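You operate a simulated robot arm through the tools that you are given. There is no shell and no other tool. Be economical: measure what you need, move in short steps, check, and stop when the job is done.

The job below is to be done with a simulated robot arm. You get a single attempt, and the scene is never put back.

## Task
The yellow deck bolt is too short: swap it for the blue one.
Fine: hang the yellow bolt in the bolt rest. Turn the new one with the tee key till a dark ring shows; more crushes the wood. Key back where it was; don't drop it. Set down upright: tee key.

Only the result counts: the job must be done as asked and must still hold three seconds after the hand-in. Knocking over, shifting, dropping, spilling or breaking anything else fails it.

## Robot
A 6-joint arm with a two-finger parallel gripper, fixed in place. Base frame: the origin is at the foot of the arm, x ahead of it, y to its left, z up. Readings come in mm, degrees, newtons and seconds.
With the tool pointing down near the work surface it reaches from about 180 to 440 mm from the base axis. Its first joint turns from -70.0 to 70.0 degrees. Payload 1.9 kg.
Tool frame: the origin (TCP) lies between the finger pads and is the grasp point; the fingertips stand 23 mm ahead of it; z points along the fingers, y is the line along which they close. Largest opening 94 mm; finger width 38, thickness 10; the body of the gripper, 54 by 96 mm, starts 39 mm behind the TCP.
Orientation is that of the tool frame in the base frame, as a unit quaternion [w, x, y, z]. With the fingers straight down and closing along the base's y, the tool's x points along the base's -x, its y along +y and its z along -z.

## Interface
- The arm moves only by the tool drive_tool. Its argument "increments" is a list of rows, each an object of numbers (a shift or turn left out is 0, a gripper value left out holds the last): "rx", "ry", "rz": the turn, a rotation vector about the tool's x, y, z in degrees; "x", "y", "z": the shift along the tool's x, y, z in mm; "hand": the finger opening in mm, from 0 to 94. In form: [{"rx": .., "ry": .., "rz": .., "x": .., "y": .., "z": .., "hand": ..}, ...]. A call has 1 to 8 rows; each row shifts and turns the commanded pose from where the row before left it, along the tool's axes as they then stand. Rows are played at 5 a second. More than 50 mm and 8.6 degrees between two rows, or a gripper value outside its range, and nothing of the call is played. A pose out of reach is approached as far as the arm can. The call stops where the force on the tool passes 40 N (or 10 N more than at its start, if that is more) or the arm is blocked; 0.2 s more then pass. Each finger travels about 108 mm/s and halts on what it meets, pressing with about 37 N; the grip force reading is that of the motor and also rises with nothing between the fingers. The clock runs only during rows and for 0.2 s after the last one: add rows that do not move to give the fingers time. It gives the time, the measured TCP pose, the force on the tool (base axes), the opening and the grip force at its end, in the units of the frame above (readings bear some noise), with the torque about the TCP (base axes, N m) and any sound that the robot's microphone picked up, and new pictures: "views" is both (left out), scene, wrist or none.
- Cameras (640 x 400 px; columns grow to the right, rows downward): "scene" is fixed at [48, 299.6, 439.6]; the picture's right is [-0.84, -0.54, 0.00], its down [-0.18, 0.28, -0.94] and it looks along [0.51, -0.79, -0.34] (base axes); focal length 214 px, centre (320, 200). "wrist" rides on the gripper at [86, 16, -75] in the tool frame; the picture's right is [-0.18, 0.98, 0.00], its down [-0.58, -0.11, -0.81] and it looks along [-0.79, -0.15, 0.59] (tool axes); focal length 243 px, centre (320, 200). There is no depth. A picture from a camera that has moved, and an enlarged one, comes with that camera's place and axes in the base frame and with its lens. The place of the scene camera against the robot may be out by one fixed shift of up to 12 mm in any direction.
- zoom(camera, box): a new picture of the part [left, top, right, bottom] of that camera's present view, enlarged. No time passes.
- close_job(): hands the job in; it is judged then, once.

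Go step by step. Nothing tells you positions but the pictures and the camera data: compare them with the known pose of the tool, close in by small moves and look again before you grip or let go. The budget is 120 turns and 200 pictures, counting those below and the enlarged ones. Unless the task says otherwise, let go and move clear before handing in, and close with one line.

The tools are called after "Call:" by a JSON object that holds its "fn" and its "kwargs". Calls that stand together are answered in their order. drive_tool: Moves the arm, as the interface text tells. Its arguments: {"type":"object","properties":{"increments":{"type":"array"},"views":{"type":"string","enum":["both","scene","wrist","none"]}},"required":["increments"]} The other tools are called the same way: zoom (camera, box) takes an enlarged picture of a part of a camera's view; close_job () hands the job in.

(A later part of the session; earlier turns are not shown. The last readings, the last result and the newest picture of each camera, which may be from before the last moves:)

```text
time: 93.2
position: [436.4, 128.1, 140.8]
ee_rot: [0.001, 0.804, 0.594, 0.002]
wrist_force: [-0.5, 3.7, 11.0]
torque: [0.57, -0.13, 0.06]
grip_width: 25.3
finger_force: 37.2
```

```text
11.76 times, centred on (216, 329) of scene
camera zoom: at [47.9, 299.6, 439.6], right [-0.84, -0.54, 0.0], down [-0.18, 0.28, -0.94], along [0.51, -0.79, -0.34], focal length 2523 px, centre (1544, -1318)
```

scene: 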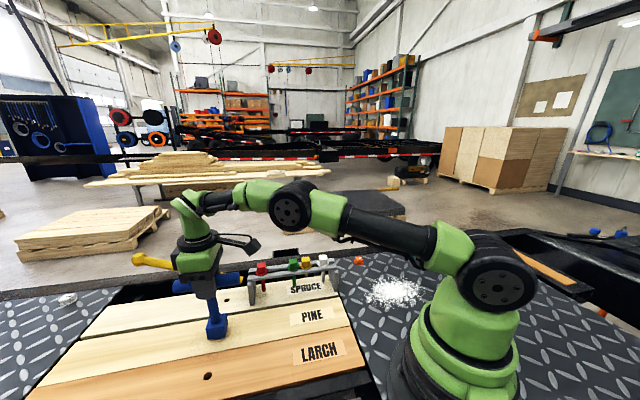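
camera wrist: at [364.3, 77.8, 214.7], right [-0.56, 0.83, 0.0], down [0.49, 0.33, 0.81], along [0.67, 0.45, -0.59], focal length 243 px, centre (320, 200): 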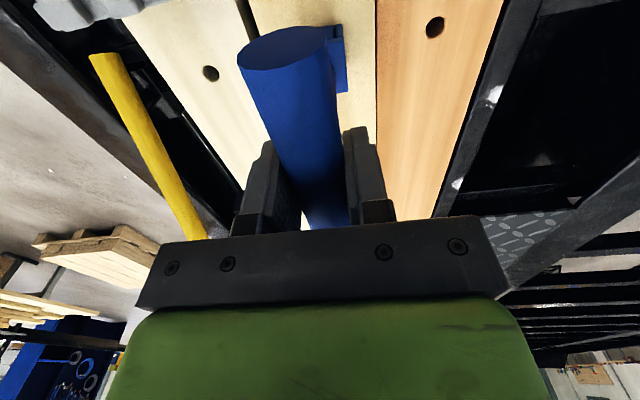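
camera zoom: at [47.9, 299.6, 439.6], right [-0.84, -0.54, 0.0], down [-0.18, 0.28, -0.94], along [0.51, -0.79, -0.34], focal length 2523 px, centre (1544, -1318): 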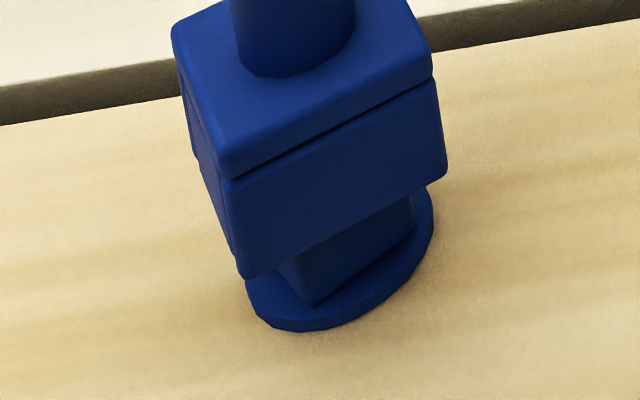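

The key didn't re-enter: it rode up on the head and slid in the grip. Stopping to look at the whole situation.

Call:
{"fn": "drive_tool", "kwargs": {"increments": [{}], "views": "wrist"}}

Call:
{"fn": "zoom", "kwargs": {"camera": "scene", "box": [164, 250, 264, 346]}}

```text
time: 93.6
position: [438.1, 126.2, 141.3]
ee_rot: [0.0, 0.804, 0.595, 0.002]
wrist_force: [0.4, 2.5, 10.5]
torque: [0.42, -0.13, 0.05]
grip_width: 25.5
finger_force: 37.1
camera wrist: at [478.1, 205.1, 214.0], right [0.89, -0.47, 0.0], down [-0.28, -0.52, 0.81], along [-0.37, -0.71, -0.59], focal length 243 px, centre (320, 200)
```

wrist: 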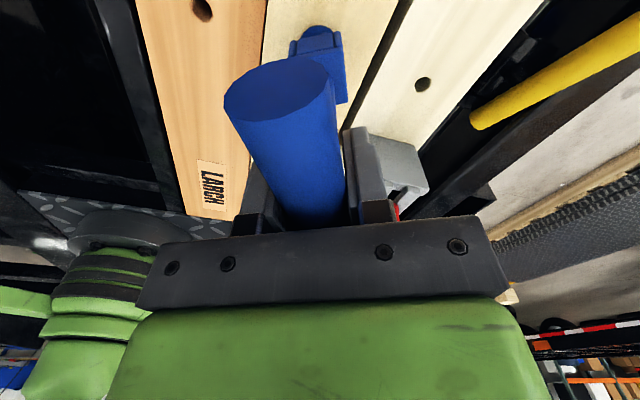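

```text
4.17 times, centred on (214, 298) of scene
camera zoom: at [47.9, 299.6, 439.6], right [-0.84, -0.54, 0.0], down [-0.18, 0.28, -0.94], along [0.51, -0.79, -0.34], focal length 894 px, centre (762, -208)
```

zoom: 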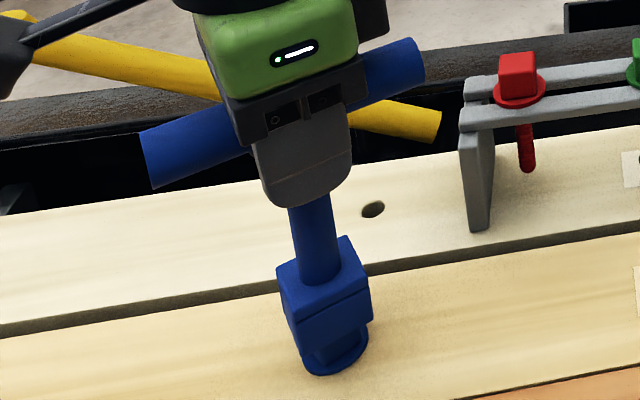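

I'll lift clear and inspect how the key sits in the grip.

Call:
{"fn": "drive_tool", "kwargs": {"increments": [{"z": -3}, {"z": -6}, {"z": -8}, {"z": -8}, {"z": -8}, {}], "views": "wrist"}}

Call:
{"fn": "zoom", "kwargs": {"camera": "scene", "box": [164, 250, 264, 346]}}

```text
time: 95.0
position: [437.6, 127.4, 173.5]
ee_rot: [0.001, 0.804, 0.594, 0.002]
wrist_force: [1.3, -0.6, -3.5]
torque: [0.03, -0.04, -0.03]
grip_width: 25.2
finger_force: 36.8
camera wrist: at [478.2, 205.4, 247.5], right [0.89, -0.46, 0.0], down [-0.28, -0.52, 0.81], along [-0.37, -0.71, -0.59], focal length 243 px, centre (320, 200)
```

wrist: 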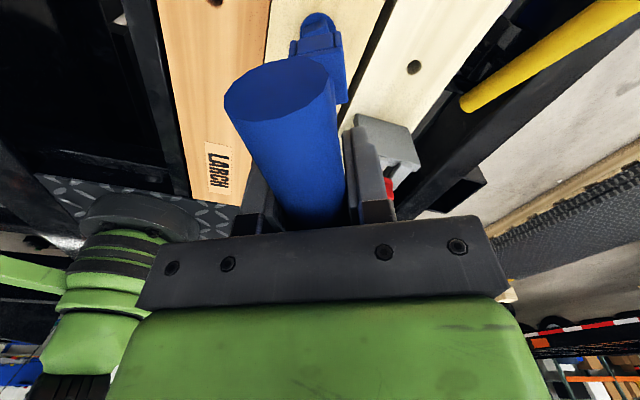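

```text
4.17 times, centred on (214, 298) of scene
camera zoom: at [48.0, 299.6, 439.6], right [-0.84, -0.54, 0.0], down [-0.18, 0.28, -0.94], along [0.51, -0.79, -0.34], focal length 894 px, centre (762, -208)
```

zoom: 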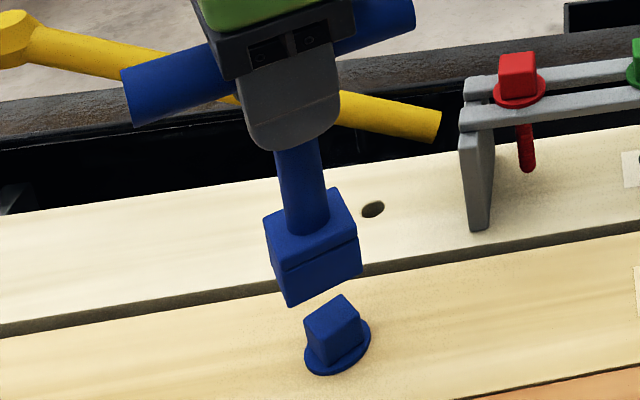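

The key has slid about 12 mm up and tilted slightly in the grip. I'll stand it squarely on the clear pine board nearby, release, and re-grip it properly (also re-indexing the wrist).

Call:
{"fn": "drive_tool", "kwargs": {"increments": [{"x": -19, "y": -10}, {"x": -19, "y": -10}, {"x": -19.4, "y": -10.6}, {"z": 15}, {"z": 15}, {"z": 8}, {}], "views": "none"}}

Call:
{"fn": "zoom", "kwargs": {"camera": "scene", "box": [180, 260, 290, 350]}}

```text
time: 96.6
position: [392.3, 81.4, 134.9]
ee_rot: [0.001, 0.804, 0.594, 0.001]
wrist_force: [0.0, -0.1, -4.0]
torque: [0.03, 0.01, -0.01]
grip_width: 25.3
finger_force: 37.4
```

```text
4.44 times, centred on (235, 305) of scene
camera zoom: at [48.0, 299.6, 439.6], right [-0.84, -0.54, 0.0], down [-0.18, 0.28, -0.94], along [0.51, -0.79, -0.34], focal length 953 px, centre (698, -267)
```

zoom: 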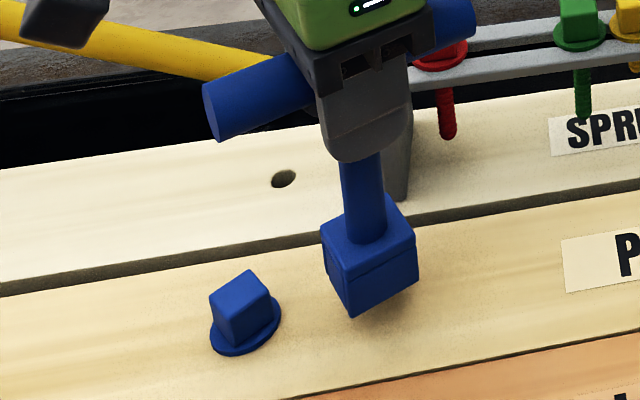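

Call:
{"fn": "drive_tool", "kwargs": {"increments": [{"z": 2}, {"z": 2}, {"z": 2}, {"z": 2}, {}], "views": "none"}}

Call:
{"fn": "zoom", "kwargs": {"camera": "scene", "box": [200, 290, 290, 350]}}

```text
time: 97.8
position: [390.9, 80.8, 126.6]
ee_rot: [0.0, 0.805, 0.594, 0.001]
wrist_force: [-0.1, 0.0, -3.3]
torque: [-0.01, 0.04, 0.0]
grip_width: 25.4
finger_force: 36.7
```

```text
6.67 times, centred on (245, 320) of scene
camera zoom: at [48.0, 299.6, 439.6], right [-0.84, -0.54, 0.0], down [-0.18, 0.28, -0.94], along [0.51, -0.79, -0.34], focal length 1430 px, centre (820, -600)
```

zoom: 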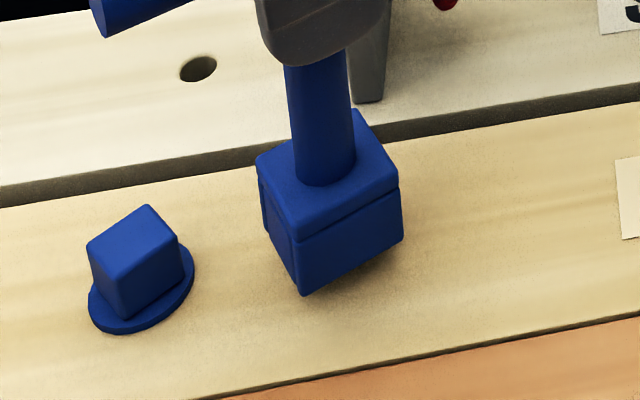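

Call:
{"fn": "drive_tool", "kwargs": {"increments": [{"z": 1.5}, {"z": 1.5}, {"z": 1.5}, {"z": 1}, {}], "views": "none"}}

```text
time: 99.0
position: [392.0, 81.4, 121.1]
ee_rot: [0.0, 0.804, 0.594, 0.001]
wrist_force: [-0.3, 0.2, -3.4]
torque: [-0.03, -0.02, 0.0]
grip_width: 25.4
finger_force: 37.0
```

Call:
{"fn": "drive_tool", "kwargs": {"increments": [{"z": 1}, {"z": 1}, {"z": 1}, {}], "views": "none"}}

Call:
{"fn": "zoom", "kwargs": {"camera": "scene", "box": [200, 290, 290, 350]}}

```text
time: 100.0
position: [390.9, 82.0, 118.8]
ee_rot: [0.0, 0.804, 0.594, 0.001]
wrist_force: [-0.7, 0.2, -3.2]
torque: [0.04, 0.01, 0.0]
grip_width: 25.4
finger_force: 36.8
```

```text
6.67 times, centred on (245, 320) of scene
camera zoom: at [48.0, 299.6, 439.6], right [-0.84, -0.54, 0.0], down [-0.18, 0.28, -0.94], along [0.51, -0.79, -0.34], focal length 1430 px, centre (820, -600)
```

zoom: 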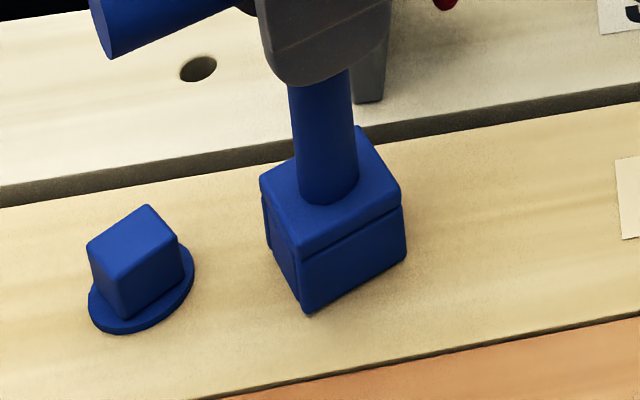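

Call:
{"fn": "drive_tool", "kwargs": {"increments": [{"z": 0.7}, {"z": 0.7}, {"z": 0.7}, {"z": 0.7}, {}], "views": "none"}}

```text
time: 101.2
position: [391.4, 81.5, 118.5]
ee_rot: [0.0, 0.805, 0.594, 0.003]
wrist_force: [3.1, 3.8, 24.3]
torque: [0.19, -0.03, -0.01]
grip_width: 25.2
finger_force: 36.6
```

Contact at about 24 N. A touch more to seat it flush, then view before release.

Call:
{"fn": "drive_tool", "kwargs": {"increments": [{"z": 0.5}, {"z": 0.5}, {}], "views": "wrist"}}

Call:
{"fn": "zoom", "kwargs": {"camera": "scene", "box": [190, 270, 290, 345]}}

```text
time: 102.0
position: [391.4, 81.5, 115.2]
ee_rot: [0.001, 0.805, 0.594, 0.002]
wrist_force: [3.0, 2.4, 25.2]
torque: [-0.09, 0.07, 0.02]
grip_width: 25.4
finger_force: 36.9
camera wrist: at [432.1, 159.2, 189.0], right [0.89, -0.46, 0.0], down [-0.28, -0.52, 0.8], along [-0.37, -0.71, -0.59], focal length 243 px, centre (320, 200)
```

wrist: 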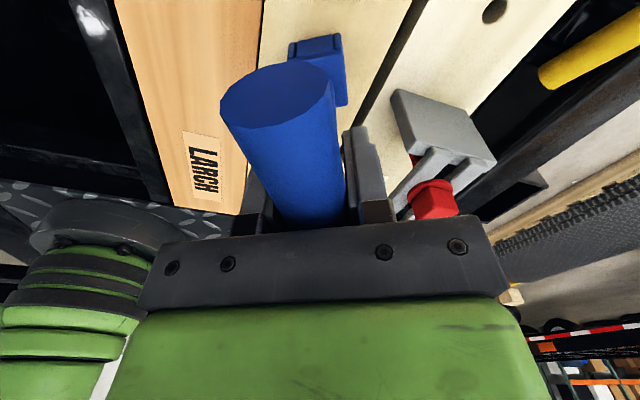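

```text
5.33 times, centred on (240, 308) of scene
camera zoom: at [47.9, 299.6, 439.6], right [-0.84, -0.54, 0.0], down [-0.18, 0.28, -0.94], along [0.51, -0.79, -0.34], focal length 1144 px, centre (747, -373)
```

zoom: 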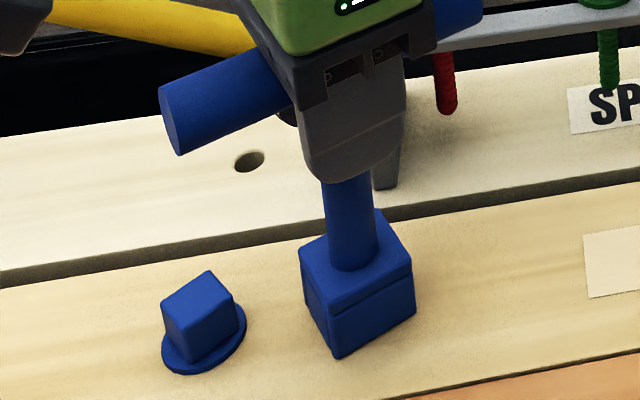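

The key is standing flush on the board. Releasing gently and rising clear of the bar.

Call:
{"fn": "drive_tool", "kwargs": {"increments": [{"z": -0.8}, {"hand": 29}, {"hand": 36}, {"hand": 60}, {}, {"z": -20}, {"z": -25}, {"z": -25}], "views": "none"}}

Call:
{"fn": "zoom", "kwargs": {"camera": "scene", "box": [180, 250, 300, 345]}}

```text
time: 103.8
position: [389.6, 82.2, 186.1]
ee_rot: [0.0, 0.804, 0.594, 0.001]
wrist_force: [1.5, -0.8, 0.3]
torque: [0.01, 0.0, 0.01]
grip_width: 60.0
finger_force: 0.0
```

```text
4.21 times, centred on (240, 298) of scene
camera zoom: at [48.0, 299.6, 439.6], right [-0.84, -0.54, 0.0], down [-0.18, 0.28, -0.94], along [0.51, -0.79, -0.34], focal length 903 px, centre (657, -210)
```

zoom: 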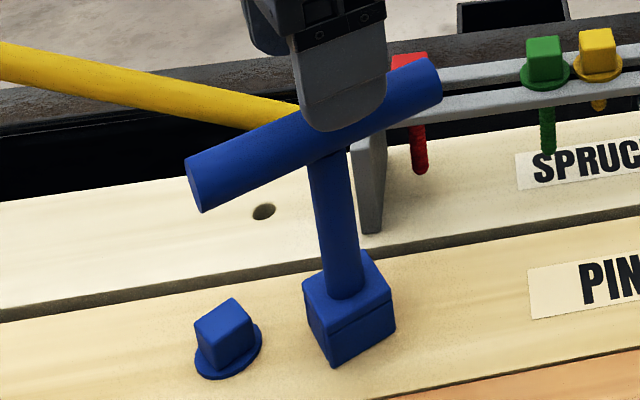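

The key stands upright by itself. I'm rotating the open gripper 180° back above it to regain turning range.

Call:
{"fn": "drive_tool", "kwargs": {"increments": [{"x": 3, "rz": -8}, {"rz": -8}, {"rz": -8}, {"rz": -8}, {"rz": -8}, {"rz": -8}, {"rz": -8}, {"rz": -8}], "views": "none"}}

Call:
{"fn": "drive_tool", "kwargs": {"increments": [{"rz": -8}, {"rz": -8}, {"rz": -8}, {"rz": -8}, {"rz": -8}, {"rz": -8}, {"rz": -8}, {"rz": -8}], "views": "none"}}

Call:
{"fn": "drive_tool", "kwargs": {"increments": [{"rz": -8}, {"rz": -8}, {"rz": -8}, {"rz": -8}, {"rz": -8}, {"rz": -8}, {"rz": -4}, {}], "views": "wrist"}}

Call:
{"fn": "zoom", "kwargs": {"camera": "scene", "box": [180, 250, 300, 345]}}

```text
time: 105.6
position: [391.5, 84.0, 185.6]
ee_rot: [0.002, 0.366, 0.931, 0.001]
wrist_force: [0.2, -0.7, -0.4]
torque: [-0.02, -0.01, -0.03]
grip_width: 60.2
finger_force: 0.0
```

```text
time: 107.4
position: [391.0, 83.5, 185.8]
ee_rot: [0.001, -0.183, 0.983, 0.0]
wrist_force: [0.5, 0.0, 0.2]
torque: [0.01, -0.02, -0.02]
grip_width: 60.0
finger_force: 0.1
```

```text
time: 109.2
position: [391.6, 83.9, 186.4]
ee_rot: [0.002, -0.595, 0.804, -0.001]
wrist_force: [0.2, 0.3, -0.7]
torque: [-0.04, 0.0, 0.02]
grip_width: 59.9
finger_force: 0.1
camera wrist: at [351.0, 6.2, 259.2], right [-0.89, 0.46, 0.0], down [0.27, 0.52, 0.81], along [0.38, 0.71, -0.59], focal length 243 px, centre (320, 200)
```

wrist: 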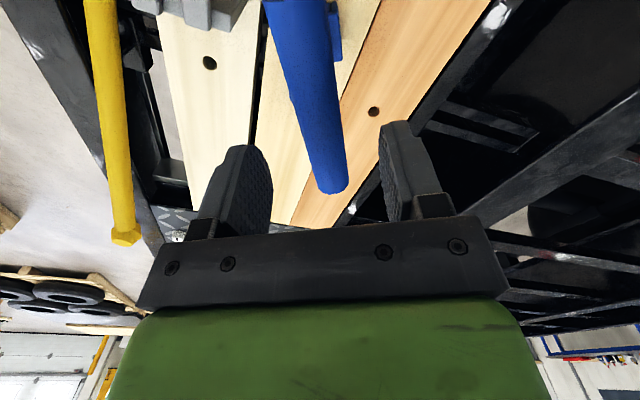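

```text
4.21 times, centred on (240, 298) of scene
camera zoom: at [48.0, 299.6, 439.6], right [-0.84, -0.54, 0.0], down [-0.18, 0.28, -0.94], along [0.51, -0.79, -0.34], focal length 903 px, centre (657, -210)
```

zoom: 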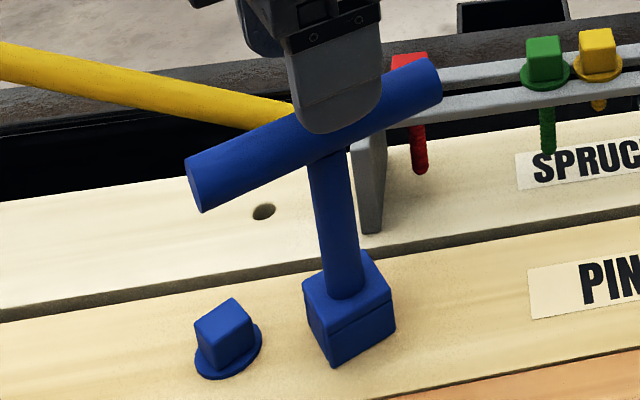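

The bar is centred as at the original pick-up, with its axis at about z≈135. Lowering and closing.

Call:
{"fn": "drive_tool", "kwargs": {"increments": [{"z": 15}, {"z": 18}, {"z": 17}, {}, {"hand": 34}, {"hand": 28}, {"hand": 15}, {}], "views": "none"}}

Call:
{"fn": "drive_tool", "kwargs": {"increments": [{"z": -3}, {"z": -8}, {"z": -12}, {"z": -12}, {"z": -6}, {}], "views": "none"}}

Call:
{"fn": "zoom", "kwargs": {"camera": "scene", "box": [180, 250, 300, 345]}}

```text
time: 111.0
position: [391.0, 84.8, 136.5]
ee_rot: [0.001, -0.595, 0.804, -0.001]
wrist_force: [0.4, -0.2, 0.7]
torque: [0.07, -0.04, 0.01]
grip_width: 25.1
finger_force: 36.3
```

```text
time: 112.4
position: [392.2, 85.5, 177.9]
ee_rot: [0.001, -0.594, 0.805, 0.0]
wrist_force: [0.6, 0.4, -3.3]
torque: [0.0, 0.0, 0.01]
grip_width: 25.3
finger_force: 36.7
```

```text
4.21 times, centred on (240, 298) of scene
camera zoom: at [48.0, 299.6, 439.6], right [-0.84, -0.54, 0.0], down [-0.18, 0.28, -0.94], along [0.51, -0.79, -0.34], focal length 903 px, centre (657, -210)
```

zoom: 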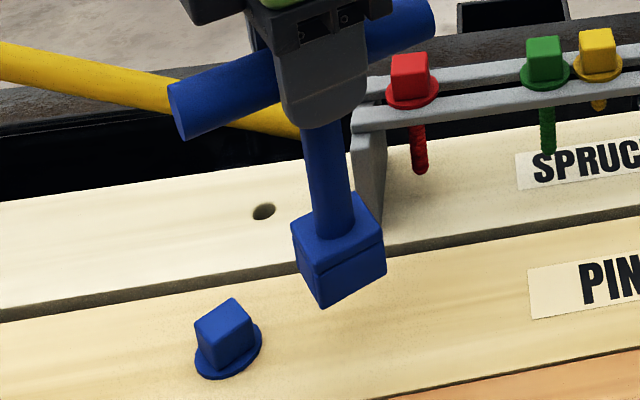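

Gripped well and vertical. Moving back over the blue bolt and comparing orientations.

Call:
{"fn": "drive_tool", "kwargs": {"increments": [{"x": -18, "y": -10}, {"x": -18, "y": -10}, {"x": -17.3, "y": -10.8}, {}], "views": "none"}}

Call:
{"fn": "zoom", "kwargs": {"camera": "scene", "box": [192, 302, 236, 336]}}

```text
time: 113.4
position: [436.3, 125.3, 176.6]
ee_rot: [0.0, -0.594, 0.804, -0.001]
wrist_force: [-0.1, -0.9, -3.2]
torque: [0.01, -0.03, 0.0]
grip_width: 25.4
finger_force: 37.1
```

```text
11.76 times, centred on (214, 319) of scene
camera zoom: at [48.0, 299.6, 439.6], right [-0.84, -0.54, 0.0], down [-0.18, 0.28, -0.94], along [0.51, -0.79, -0.34], focal length 2523 px, centre (1567, -1200)
```

zoom: 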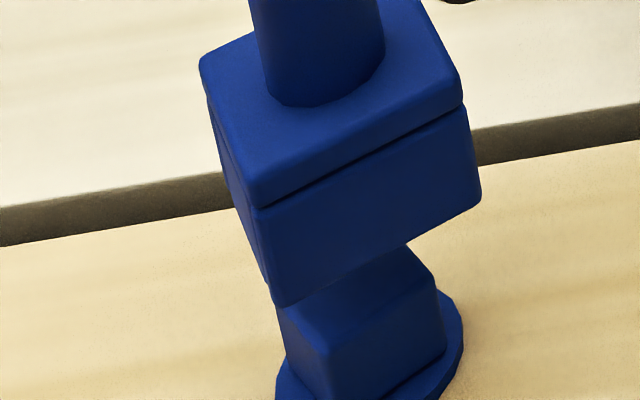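

Orientations match within 2°. I need the wrist view for the other lateral direction.

Call:
{"fn": "zoom", "kwargs": {"camera": "wrist", "box": [280, 0, 370, 60]}}

```text
6.67 times, centred on (325, 30) of wrist
camera zoom: at [395.8, 47.8, 250.0], right [-0.89, 0.46, 0.0], down [0.27, 0.52, 0.81], along [0.38, 0.71, -0.59], focal length 1618 px, centre (287, 1333)
```

zoom: 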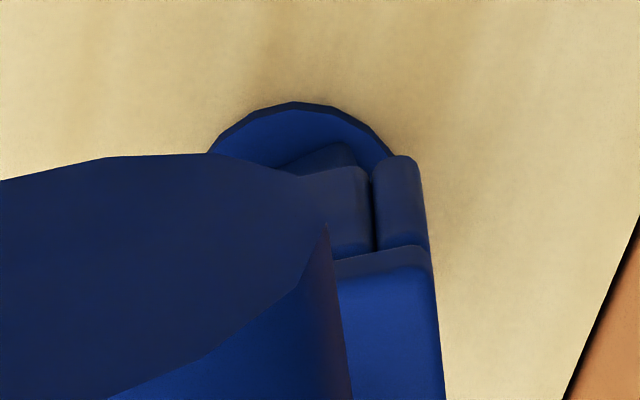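

The key must shift about 3.2 mm sideways and 1.5 mm forward. Applying that and lowering 14 mm.

Call:
{"fn": "drive_tool", "kwargs": {"increments": [{"x": -1.45, "y": 3.2, "rz": -1}, {"z": 7}, {"z": 7}, {}], "views": "none"}}

Call:
{"fn": "zoom", "kwargs": {"camera": "scene", "box": [192, 306, 236, 340]}}

Call:
{"fn": "zoom", "kwargs": {"camera": "wrist", "box": [280, 0, 370, 60]}}

```text
time: 114.4
position: [434.5, 128.3, 163.2]
ee_rot: [0.002, -0.601, 0.799, -0.001]
wrist_force: [0.1, 0.6, -2.8]
torque: [-0.01, -0.01, 0.02]
grip_width: 25.4
finger_force: 37.4
```

```text
11.76 times, centred on (214, 323) of scene
camera zoom: at [48.0, 299.6, 439.6], right [-0.84, -0.54, 0.0], down [-0.18, 0.28, -0.94], along [0.51, -0.79, -0.34], focal length 2523 px, centre (1567, -1247)
```

zoom: 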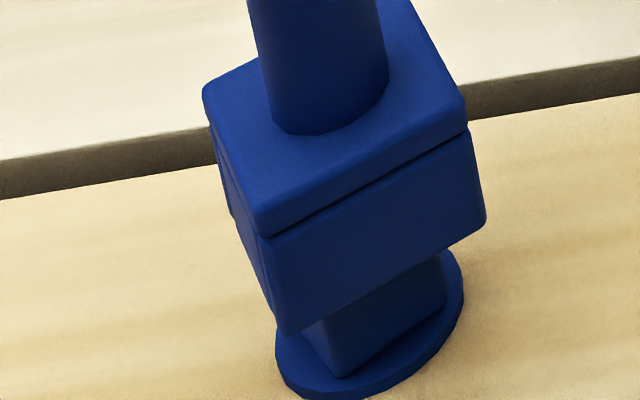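

```text
6.67 times, centred on (325, 30) of wrist
camera zoom: at [394.8, 49.9, 236.1], right [-0.89, 0.45, 0.0], down [0.26, 0.53, 0.81], along [0.36, 0.72, -0.59], focal length 1618 px, centre (287, 1333)
```

zoom: 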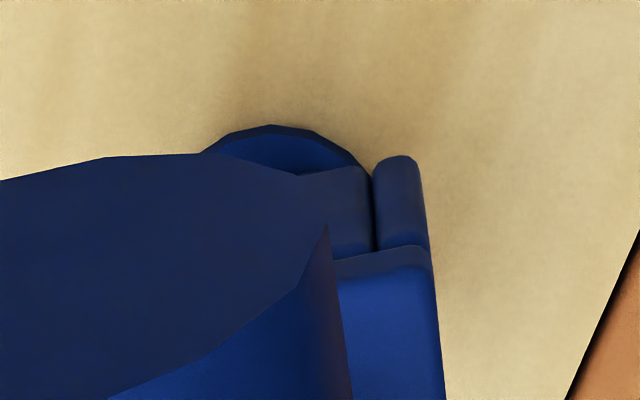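

Aligned within about 0.5 mm in both views. I'm easing down onto the head, watching the force.

Call:
{"fn": "drive_tool", "kwargs": {"increments": [{"x": 0.4, "z": 3}, {"z": 2}, {"z": 1.5}, {"z": 1.5}, {"z": 1.5}, {"z": 1}, {}], "views": "none"}}

Call:
{"fn": "zoom", "kwargs": {"camera": "scene", "box": [192, 306, 236, 340]}}

```text
time: 116.0
position: [434.8, 128.2, 152.9]
ee_rot: [0.002, -0.602, 0.799, 0.0]
wrist_force: [-1.8, 1.7, 24.8]
torque: [0.18, -0.06, 0.04]
grip_width: 25.1
finger_force: 36.8
```

```text
11.76 times, centred on (214, 323) of scene
camera zoom: at [47.9, 299.6, 439.6], right [-0.84, -0.54, 0.0], down [-0.18, 0.28, -0.94], along [0.51, -0.79, -0.34], focal length 2523 px, centre (1567, -1247)
```

zoom: 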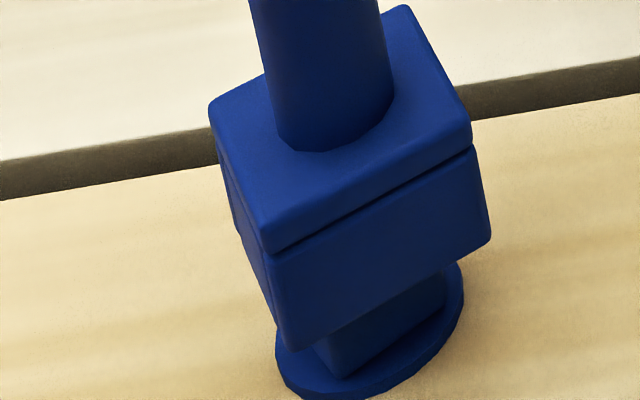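

It landed on the rim rather than entering (25 N). Looking closely before correcting.

Call:
{"fn": "zoom", "kwargs": {"camera": "scene", "box": [204, 320, 228, 338]}}

Call:
{"fn": "zoom", "kwargs": {"camera": "wrist", "box": [296, 6, 356, 46]}}

```text
16.00 times, centred on (216, 329) of scene
camera zoom: at [47.9, 299.6, 439.6], right [-0.84, -0.54, 0.0], down [-0.18, 0.28, -0.94], along [0.51, -0.79, -0.34], focal length 3432 px, centre (1984, -1864)
```

zoom: 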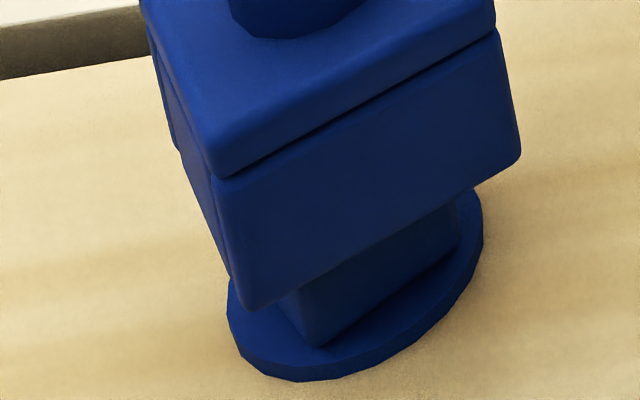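

```text
10.00 times, centred on (326, 26) of wrist
camera zoom: at [395.0, 49.6, 226.2], right [-0.89, 0.45, 0.0], down [0.26, 0.53, 0.81], along [0.36, 0.72, -0.59], focal length 2426 px, centre (260, 1940)
```

zoom: 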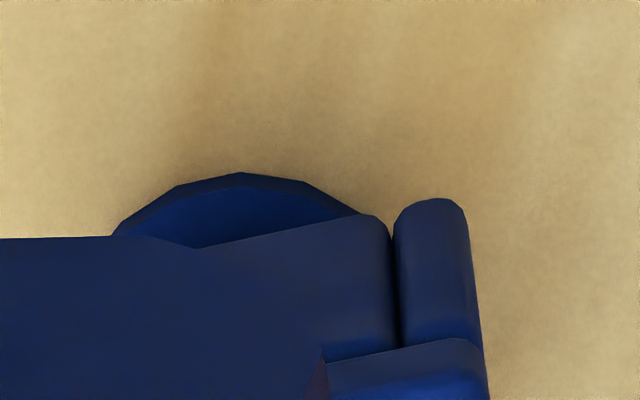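

The head sits about 4–5° counter-clockwise of the key (drive slack). I'll back off slightly, rotate to match, nudge 0.5 mm and lower again.

Call:
{"fn": "drive_tool", "kwargs": {"increments": [{"z": -3}, {"rz": -4.5}, {"x": -0.4, "y": 0.5}, {"z": 2}, {"z": 1.5}, {"z": 1.5}, {"z": 1.5}, {}], "views": "none"}}

Call:
{"fn": "zoom", "kwargs": {"camera": "scene", "box": [192, 306, 236, 340]}}

```text
time: 117.8
position: [433.2, 128.1, 149.4]
ee_rot: [0.003, -0.632, 0.775, 0.0]
wrist_force: [-2.1, 2.4, 24.0]
torque: [0.23, -0.1, -0.01]
grip_width: 25.6
finger_force: 36.9
```

```text
11.76 times, centred on (214, 323) of scene
camera zoom: at [47.9, 299.6, 439.6], right [-0.84, -0.54, 0.0], down [-0.18, 0.28, -0.94], along [0.51, -0.79, -0.34], focal length 2523 px, centre (1567, -1247)
```

zoom: 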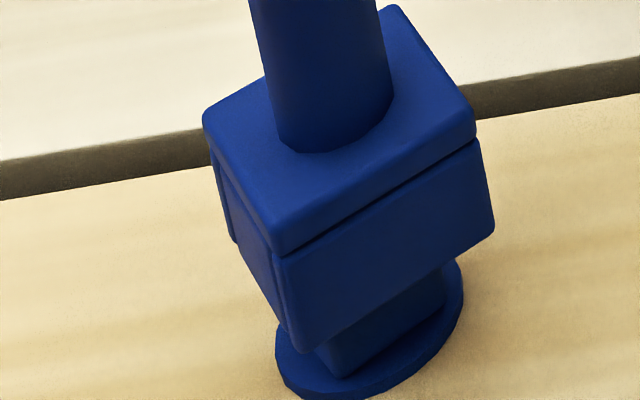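

Lateral reaction forces point toward (-x,+y), so the key should move that way. Lifting slightly, shifting about 1.5 mm and re-lowering.

Call:
{"fn": "drive_tool", "kwargs": {"increments": [{"z": -2.5}, {"x": -0.4, "y": 1.5}, {"z": 1.5}, {"z": 1.5}, {"z": 1.5}, {"z": 1.5}, {}], "views": "none"}}

```text
time: 119.4
position: [432.9, 128.8, 145.1]
ee_rot: [0.002, -0.632, 0.775, 0.0]
wrist_force: [0.8, -0.8, 22.3]
torque: [0.26, -0.04, 0.0]
grip_width: 25.5
finger_force: 37.0
```

Call:
{"fn": "zoom", "kwargs": {"camera": "scene", "box": [192, 306, 236, 340]}}

Call:
{"fn": "zoom", "kwargs": {"camera": "wrist", "box": [296, 6, 356, 46]}}

```text
11.76 times, centred on (214, 323) of scene
camera zoom: at [47.9, 299.6, 439.6], right [-0.84, -0.54, 0.0], down [-0.18, 0.28, -0.94], along [0.51, -0.79, -0.34], focal length 2523 px, centre (1567, -1247)
```

zoom: 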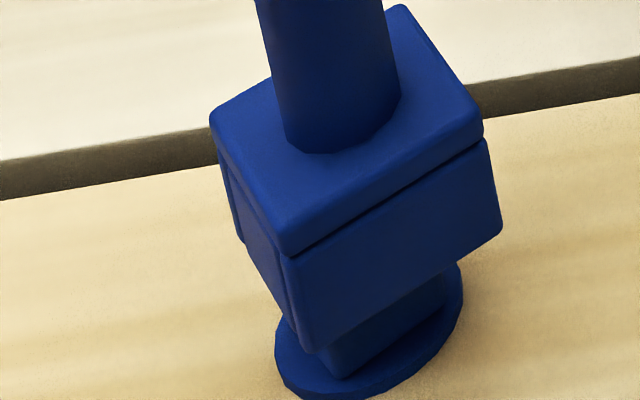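

```text
10.00 times, centred on (326, 26) of wrist
camera zoom: at [399.2, 47.9, 219.1], right [-0.93, 0.38, 0.0], down [0.22, 0.55, 0.81], along [0.31, 0.75, -0.59], focal length 2426 px, centre (260, 1940)
```

zoom: 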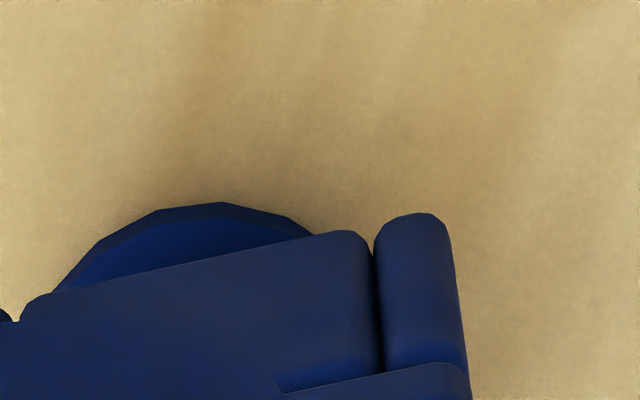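

Measured with contact height known, the head lies about 1.4 mm further along the bar and 1.3 mm to the side. Lifting clear, shifting, and re-lowering.

Call:
{"fn": "drive_tool", "kwargs": {"increments": [{"z": -4}, {"x": -1.44, "y": 1.34}, {}, {"z": 2.5}, {"z": 1.5}, {"z": 1.5}, {"z": 1.5}, {}], "views": "none"}}

Call:
{"fn": "zoom", "kwargs": {"camera": "scene", "box": [192, 306, 236, 340]}}

```text
time: 121.2
position: [431.6, 131.9, 142.7]
ee_rot: [0.003, -0.631, 0.776, -0.001]
wrist_force: [-2.0, -0.9, 23.6]
torque: [0.15, -0.04, 0.02]
grip_width: 25.5
finger_force: 36.9
```

```text
11.76 times, centred on (214, 323) of scene
camera zoom: at [47.9, 299.6, 439.6], right [-0.84, -0.54, 0.0], down [-0.18, 0.28, -0.94], along [0.51, -0.79, -0.34], focal length 2523 px, centre (1567, -1247)
```

zoom: 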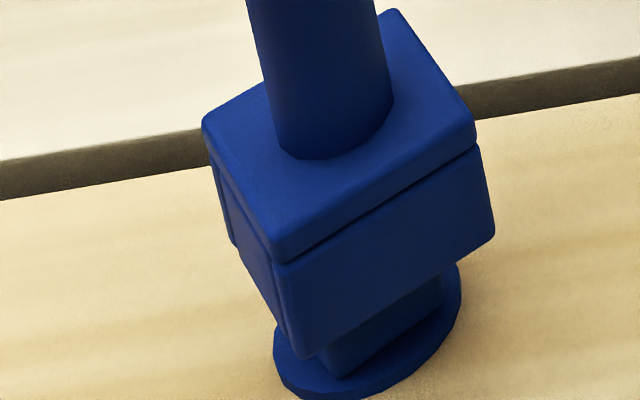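

Still riding on the rim. I need an exact reading of the head's orientation relative to the socket.

Call:
{"fn": "drive_tool", "kwargs": {"increments": [{"z": -5}, {"z": -8}, {"z": -8}, {}], "views": "none"}}

Call:
{"fn": "zoom", "kwargs": {"camera": "scene", "box": [200, 310, 232, 334]}}

Call:
{"fn": "zoom", "kwargs": {"camera": "wrist", "box": [286, 0, 361, 50]}}

```text
time: 122.2
position: [431.6, 130.5, 164.0]
ee_rot: [0.0, -0.632, 0.775, 0.0]
wrist_force: [-1.0, 0.1, -2.7]
torque: [-0.01, -0.02, 0.01]
grip_width: 25.4
finger_force: 37.0
```

```text
16.00 times, centred on (216, 322) of scene
camera zoom: at [48.0, 299.6, 439.6], right [-0.84, -0.54, 0.0], down [-0.18, 0.28, -0.94], along [0.51, -0.79, -0.34], focal length 3432 px, centre (1984, -1752)
```

zoom: 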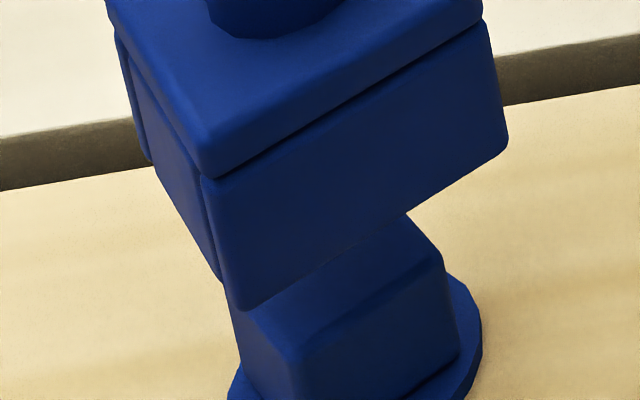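

```text
8.00 times, centred on (324, 25) of wrist
camera zoom: at [398.3, 49.2, 236.6], right [-0.93, 0.38, 0.0], down [0.22, 0.55, 0.81], along [0.31, 0.75, -0.59], focal length 1941 px, centre (292, 1600)
```

zoom: 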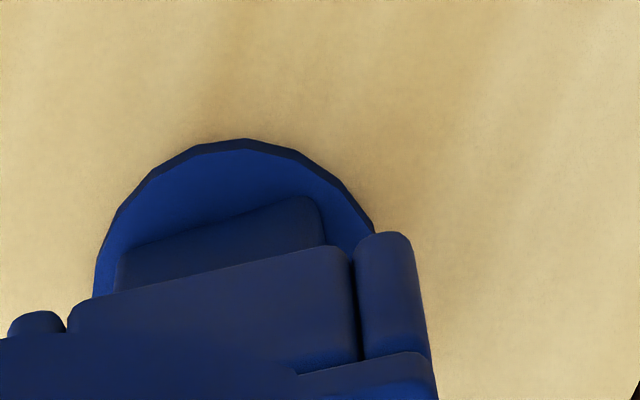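

The key has rolled about 3° about its bar in the pads. I'll press it flat on the pine board to square it up, then re-grip at the proper height without moving sideways.

Call:
{"fn": "drive_tool", "kwargs": {"increments": [{"x": 17, "y": 12, "rz": -2}, {"x": 18, "y": 12}, {"x": 18, "y": 11}, {"z": 15}, {"z": 15}, {"z": 9}, {}], "views": "none"}}

Call:
{"fn": "drive_tool", "kwargs": {"increments": [{"z": 1}, {"z": 1}, {"z": 1}, {"z": 1}, {"z": 1}, {"z": 0.7}, {}], "views": "none"}}

```text
time: 123.8
position: [388.3, 85.2, 124.1]
ee_rot: [0.001, -0.646, 0.764, 0.0]
wrist_force: [0.0, -0.3, -3.6]
torque: [0.0, 0.0, 0.0]
grip_width: 25.3
finger_force: 36.6
```

```text
time: 125.4
position: [387.9, 84.5, 118.0]
ee_rot: [0.003, -0.645, 0.764, -0.001]
wrist_force: [2.6, -1.9, 24.6]
torque: [0.21, 0.01, -0.02]
grip_width: 25.4
finger_force: 37.3
```

Contact made. I'm pressing a bit more to square it, then opening, rising to bar height and re-closing.

Call:
{"fn": "drive_tool", "kwargs": {"increments": [{"z": 0.8}, {"z": 0.8}, {"z": -0.8}, {"hand": 29}, {"hand": 40}, {}], "views": "none"}}

Call:
{"fn": "zoom", "kwargs": {"camera": "scene", "box": [180, 250, 300, 345]}}

```text
time: 126.8
position: [388.3, 86.0, 118.0]
ee_rot: [0.001, -0.645, 0.764, 0.0]
wrist_force: [-0.1, 0.3, -0.8]
torque: [-0.01, -0.01, -0.04]
grip_width: 40.0
finger_force: 0.0
```

```text
4.21 times, centred on (240, 298) of scene
camera zoom: at [48.0, 299.6, 439.6], right [-0.84, -0.54, 0.0], down [-0.18, 0.28, -0.94], along [0.51, -0.79, -0.34], focal length 903 px, centre (657, -210)
```

zoom: 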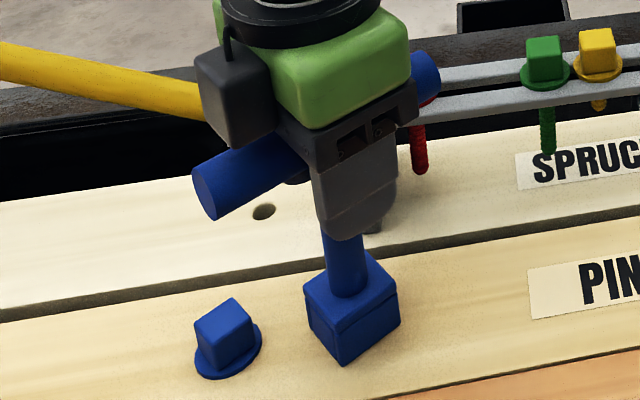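

It stands squarely. Regripping at the bar's centre height and lifting.

Call:
{"fn": "drive_tool", "kwargs": {"increments": [{"z": -9}, {"z": -8.5}, {"hand": 32}, {"hand": 27}, {"hand": 15}, {}, {}], "views": "none"}}

Call:
{"fn": "drive_tool", "kwargs": {"increments": [{"z": -3}, {"z": -8}, {"z": -12}, {"z": -12}, {"z": -6}, {"x": -18, "y": -10}, {"x": -18, "y": -10}, {"x": -18, "y": -10}], "views": "none"}}

Call:
{"fn": "zoom", "kwargs": {"camera": "scene", "box": [200, 306, 232, 330]}}

Call:
{"fn": "zoom", "kwargs": {"camera": "wrist", "box": [286, 0, 361, 50]}}

```text
time: 128.4
position: [388.7, 84.3, 135.9]
ee_rot: [0.002, -0.646, 0.764, 0.0]
wrist_force: [0.0, -1.1, 2.9]
torque: [-0.13, 0.06, 0.03]
grip_width: 25.4
finger_force: 37.1
```

```text
time: 130.2
position: [426.4, 132.1, 175.3]
ee_rot: [0.0, -0.645, 0.764, -0.001]
wrist_force: [-0.4, 0.6, -2.9]
torque: [0.0, -0.01, 0.01]
grip_width: 25.3
finger_force: 37.1
```

```text
16.00 times, centred on (216, 318) of scene
camera zoom: at [48.0, 299.6, 439.6], right [-0.84, -0.54, 0.0], down [-0.18, 0.28, -0.94], along [0.51, -0.79, -0.34], focal length 3432 px, centre (1984, -1688)
```

zoom: 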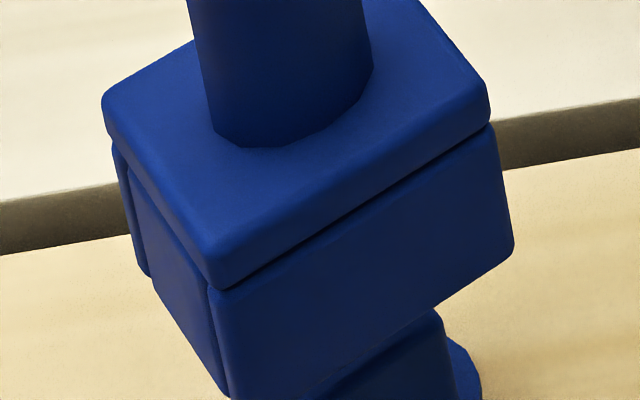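

```text
8.00 times, centred on (324, 25) of wrist
camera zoom: at [395.7, 51.2, 249.3], right [-0.94, 0.34, 0.0], down [0.2, 0.55, 0.81], along [0.28, 0.76, -0.59], focal length 1941 px, centre (292, 1600)
```

zoom: 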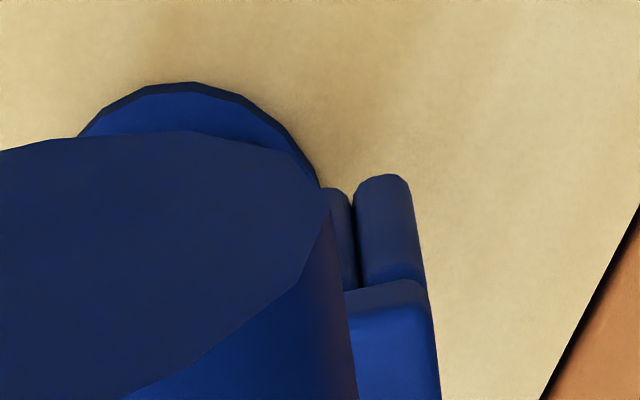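

The return move left a 5 mm sideways offset, which the wrist view confirms (about 5.9 mm). Correcting, lowering part-way, then checking both views.

Call:
{"fn": "drive_tool", "kwargs": {"increments": [{"x": 0.3, "y": -3}, {"y": -2.9}, {"z": 5}, {"z": 4}, {}], "views": "none"}}

Call:
{"fn": "zoom", "kwargs": {"camera": "scene", "box": [196, 310, 232, 337]}}

Call:
{"fn": "zoom", "kwargs": {"camera": "wrist", "box": [286, 0, 361, 50]}}

```text
time: 131.4
position: [431.2, 131.3, 167.1]
ee_rot: [0.001, -0.646, 0.764, 0.0]
wrist_force: [-0.6, 0.2, -3.0]
torque: [-0.01, 0.0, 0.0]
grip_width: 25.3
finger_force: 36.4
```

```text
14.81 times, centred on (214, 324) of scene
camera zoom: at [48.0, 299.6, 439.6], right [-0.84, -0.54, 0.0], down [-0.18, 0.28, -0.94], along [0.51, -0.79, -0.34], focal length 3177 px, centre (1890, -1630)
```

zoom: 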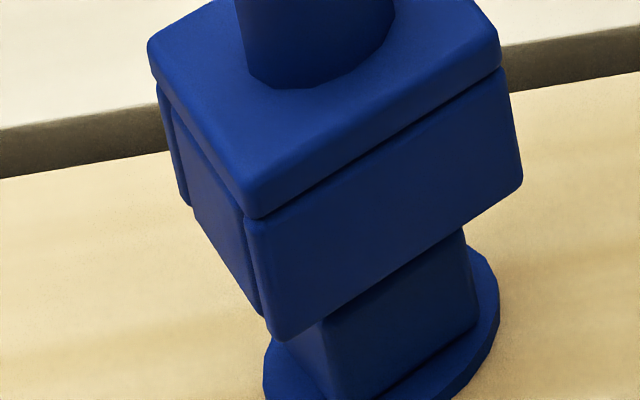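

```text
8.00 times, centred on (324, 25) of wrist
camera zoom: at [401.4, 49.5, 240.7], right [-0.94, 0.35, 0.0], down [0.2, 0.55, 0.81], along [0.28, 0.76, -0.59], focal length 1941 px, centre (292, 1600)
```

zoom: 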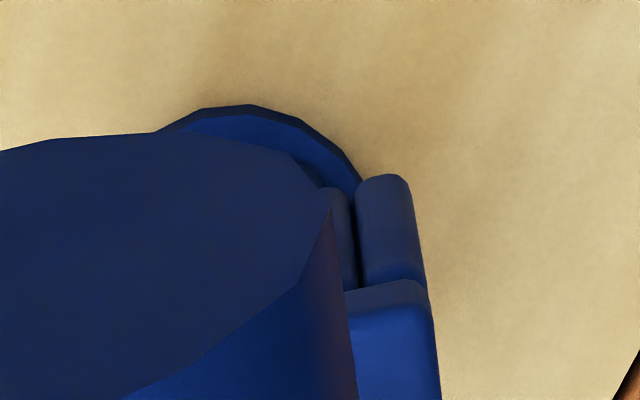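

Both views put it within about 1 mm. Making a small sideways correction and lowering to feel.

Call:
{"fn": "drive_tool", "kwargs": {"increments": [{"x": -0.1, "y": 0.7}, {"z": 4}, {"z": 3}, {"z": 1.5}, {"z": 1.5}, {"z": 1.5}, {}], "views": "none"}}

```text
time: 133.0
position: [432.6, 132.4, 156.7]
ee_rot: [0.003, -0.646, 0.763, -0.002]
wrist_force: [-2.7, -1.5, 15.3]
torque: [-0.48, 0.05, -0.08]
grip_width: 25.2
finger_force: 37.6
```

Contact torque changed sign: the key is now too far forward. Backing off 2.5 mm, shifting back 1.3 mm, and trying again.

Call:
{"fn": "drive_tool", "kwargs": {"increments": [{"z": -3}, {"x": 1.3, "y": -0.4}, {}, {"z": 2}, {"z": 1.5}, {"z": 1}, {"z": 1}, {}], "views": "none"}}

```text
time: 134.8
position: [432.0, 130.0, 152.3]
ee_rot: [0.002, -0.646, 0.763, 0.0]
wrist_force: [-0.4, -0.2, -4.0]
torque: [0.01, -0.01, 0.04]
grip_width: 25.5
finger_force: 36.6
```

No contact force below head-top height: the socket has entered. Lowering further.

Call:
{"fn": "drive_tool", "kwargs": {"increments": [{"z": 2}, {"z": 2}, {"z": 2}, {"z": 2}, {"z": 1}, {}], "views": "none"}}

Call:
{"fn": "zoom", "kwargs": {"camera": "scene", "box": [194, 310, 238, 344]}}

```text
time: 136.2
position: [432.5, 131.2, 143.5]
ee_rot: [0.002, -0.645, 0.764, 0.0]
wrist_force: [-0.2, 0.1, -2.8]
torque: [0.03, -0.01, 0.0]
grip_width: 25.1
finger_force: 37.5
```

```text
11.76 times, centred on (216, 327) of scene
camera zoom: at [48.0, 299.6, 439.6], right [-0.84, -0.54, 0.0], down [-0.18, 0.28, -0.94], along [0.51, -0.79, -0.34], focal length 2523 px, centre (1544, -1294)
```

zoom: 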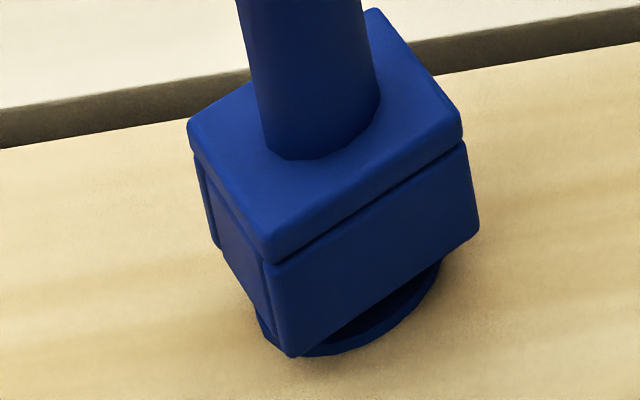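

Fully engaged. The key sits about 5 mm off the tool axis, so I'll turn about the key's own axis, clockwise, with compensating shifts.

Call:
{"fn": "drive_tool", "kwargs": {"increments": [{"rz": 4, "x": -0.35, "y": -0.08}, {"rz": 4, "x": -0.35, "y": -0.08}, {"rz": 4, "x": -0.35, "y": -0.08}, {"rz": 4, "x": -0.35, "y": -0.08}, {"rz": 4, "x": -0.35, "y": -0.08}, {"rz": 4, "x": -0.35, "y": -0.08}, {}], "views": "none"}}

Call:
{"fn": "zoom", "kwargs": {"camera": "scene", "box": [194, 310, 238, 344]}}

```text
time: 137.8
position: [433.0, 133.5, 143.2]
ee_rot: [0.001, -0.472, 0.882, -0.001]
wrist_force: [1.4, -1.0, -2.3]
torque: [-0.11, -0.16, 0.0]
grip_width: 25.2
finger_force: 37.3
```

```text
11.76 times, centred on (216, 327) of scene
camera zoom: at [48.0, 299.6, 439.6], right [-0.84, -0.54, 0.0], down [-0.18, 0.28, -0.94], along [0.51, -0.79, -0.34], focal length 2523 px, centre (1544, -1294)
```

zoom: 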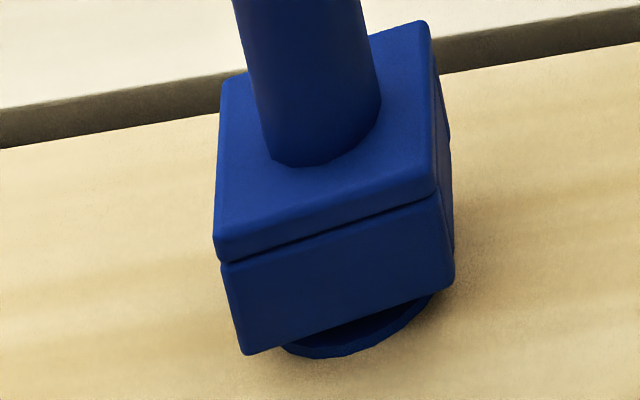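

Lateral forces stay small, so the compensation works. Continuing.

Call:
{"fn": "drive_tool", "kwargs": {"increments": [{"rz": 4, "x": -0.35, "y": -0.08}, {"rz": 4, "x": -0.35, "y": -0.08}, {"rz": 4, "x": -0.35, "y": -0.08}, {"rz": 4, "x": -0.35, "y": -0.08}, {"rz": 4, "x": -0.35, "y": -0.08}, {"rz": 4, "x": -0.35, "y": -0.08}, {}], "views": "none"}}

Call:
{"fn": "zoom", "kwargs": {"camera": "scene", "box": [194, 310, 238, 344]}}

```text
time: 139.4
position: [435.2, 132.1, 143.8]
ee_rot: [0.002, -0.278, 0.961, -0.001]
wrist_force: [0.9, -0.8, -2.3]
torque: [0.01, -0.11, -0.03]
grip_width: 25.1
finger_force: 37.2
```

```text
11.76 times, centred on (216, 327) of scene
camera zoom: at [48.0, 299.6, 439.6], right [-0.84, -0.54, 0.0], down [-0.18, 0.28, -0.94], along [0.51, -0.79, -0.34], focal length 2523 px, centre (1544, -1294)
```

zoom: 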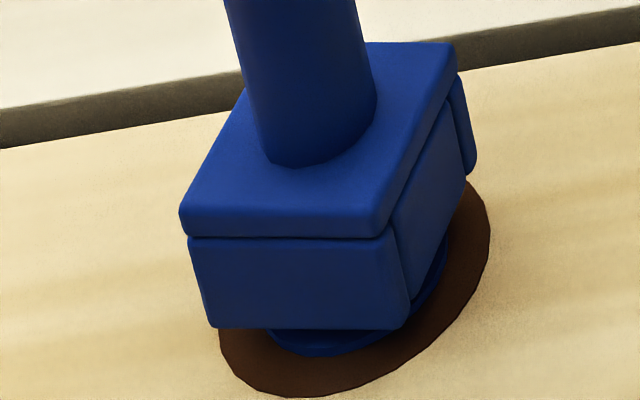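

A dark ring has appeared, so I stop turning. Lifting the key straight off the bolt.

Call:
{"fn": "drive_tool", "kwargs": {"increments": [{"z": -4}, {"z": -6}, {"z": -8}, {"z": -10}, {"z": -12}, {"z": -14}, {}], "views": "none"}}

Call:
{"fn": "zoom", "kwargs": {"camera": "scene", "box": [164, 250, 284, 345]}}

```text
time: 141.0
position: [434.1, 131.4, 198.5]
ee_rot: [0.001, -0.279, 0.96, 0.0]
wrist_force: [0.4, 0.6, -2.8]
torque: [0.03, 0.01, -0.01]
grip_width: 25.5
finger_force: 37.2
```

```text
4.21 times, centred on (224, 298) of scene
camera zoom: at [48.0, 299.6, 439.6], right [-0.84, -0.54, 0.0], down [-0.18, 0.28, -0.94], along [0.51, -0.79, -0.34], focal length 903 px, centre (724, -210)
```

zoom: 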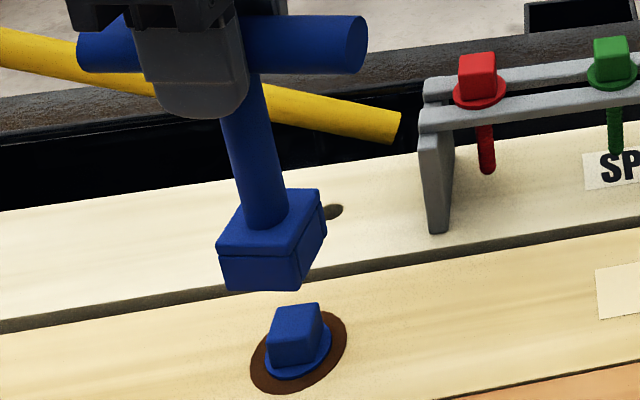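

The ring is visible and the bolt upright. Carrying the key back: retract, raise, then travel around the rest's end toward its home while turning.

Call:
{"fn": "drive_tool", "kwargs": {"increments": [{"x": 14}, {"x": 26}, {"x": 30}, {"x": 30, "y": -1.5}, {"x": 28, "y": -1.7}, {"z": -20}, {"z": -25}, {"z": -19}], "views": "none"}}

Call:
{"fn": "drive_tool", "kwargs": {"increments": [{"x": 15, "y": -14}, {"x": 26, "y": -25}, {"x": 30, "y": -29}, {"x": 30, "y": -29}, {"x": 30, "y": -29}, {"x": 30, "y": -29}, {"x": 30, "y": -29}, {"x": 20, "y": -19}], "views": "none"}}

```text
time: 142.8
position: [327.8, 61.6, 262.7]
ee_rot: [0.002, -0.279, 0.96, -0.001]
wrist_force: [0.4, 0.6, -3.0]
torque: [-0.02, 0.02, -0.01]
grip_width: 25.4
finger_force: 37.0
```

```text
time: 144.6
position: [258.8, -223.5, 261.1]
ee_rot: [0.002, -0.279, 0.96, 0.0]
wrist_force: [-0.4, 0.0, -4.1]
torque: [0.05, -0.03, 0.01]
grip_width: 25.3
finger_force: 37.5
```

Now turning the key back to its original orientation in the air above its home.

Call:
{"fn": "drive_tool", "kwargs": {"increments": [{"rz": 8}, {"rz": 8}, {"rz": 8}, {"rz": 8}, {"rz": 8}, {"rz": 8}, {"rz": 8}, {"rz": 8}], "views": "none"}}

Call:
{"fn": "drive_tool", "kwargs": {"increments": [{"rz": 8}, {"rz": 8}, {"rz": 8}, {"rz": 8}, {"rz": 8}, {"rz": 8}, {"rz": 8}, {"rz": 8}], "views": "none"}}

Call:
{"fn": "drive_tool", "kwargs": {"increments": [{"rz": 8}, {"rz": 8}, {"rz": 8}, {"rz": 8}, {"rz": 7.2}, {}], "views": "none"}}

Call:
{"fn": "zoom", "kwargs": {"camera": "scene", "box": [320, 180, 420, 290]}}

```text
time: 146.4
position: [257.7, -221.8, 261.2]
ee_rot: [0.001, 0.273, 0.962, 0.001]
wrist_force: [-0.2, -0.3, -2.9]
torque: [0.0, -0.01, -0.04]
grip_width: 25.3
finger_force: 37.5
```

```text
time: 148.2
position: [259.0, -222.5, 260.8]
ee_rot: [0.0, 0.741, 0.671, 0.002]
wrist_force: [1.2, 0.4, -3.5]
torque: [-0.02, -0.03, 0.01]
grip_width: 25.4
finger_force: 36.8
```

```text
time: 149.6
position: [258.2, -223.2, 260.9]
ee_rot: [0.0, 0.923, 0.384, 0.002]
wrist_force: [-0.6, -0.5, -3.0]
torque: [0.0, -0.03, 0.04]
grip_width: 25.3
finger_force: 36.5
```

```text
3.64 times, centred on (370, 235) of scene
camera zoom: at [48.0, 299.6, 439.6], right [-0.84, -0.54, 0.0], down [-0.18, 0.28, -0.94], along [0.51, -0.79, -0.34], focal length 780 px, centre (138, 73)
```

zoom: 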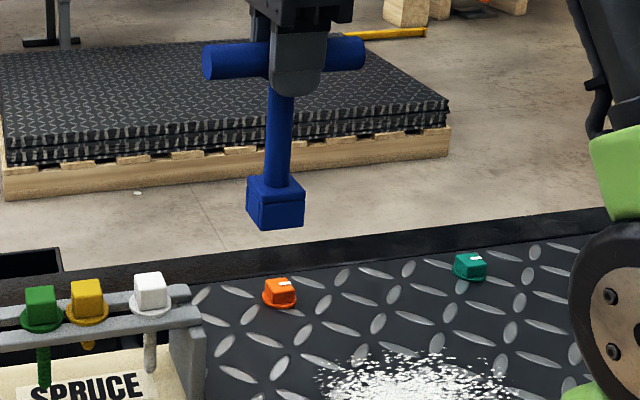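

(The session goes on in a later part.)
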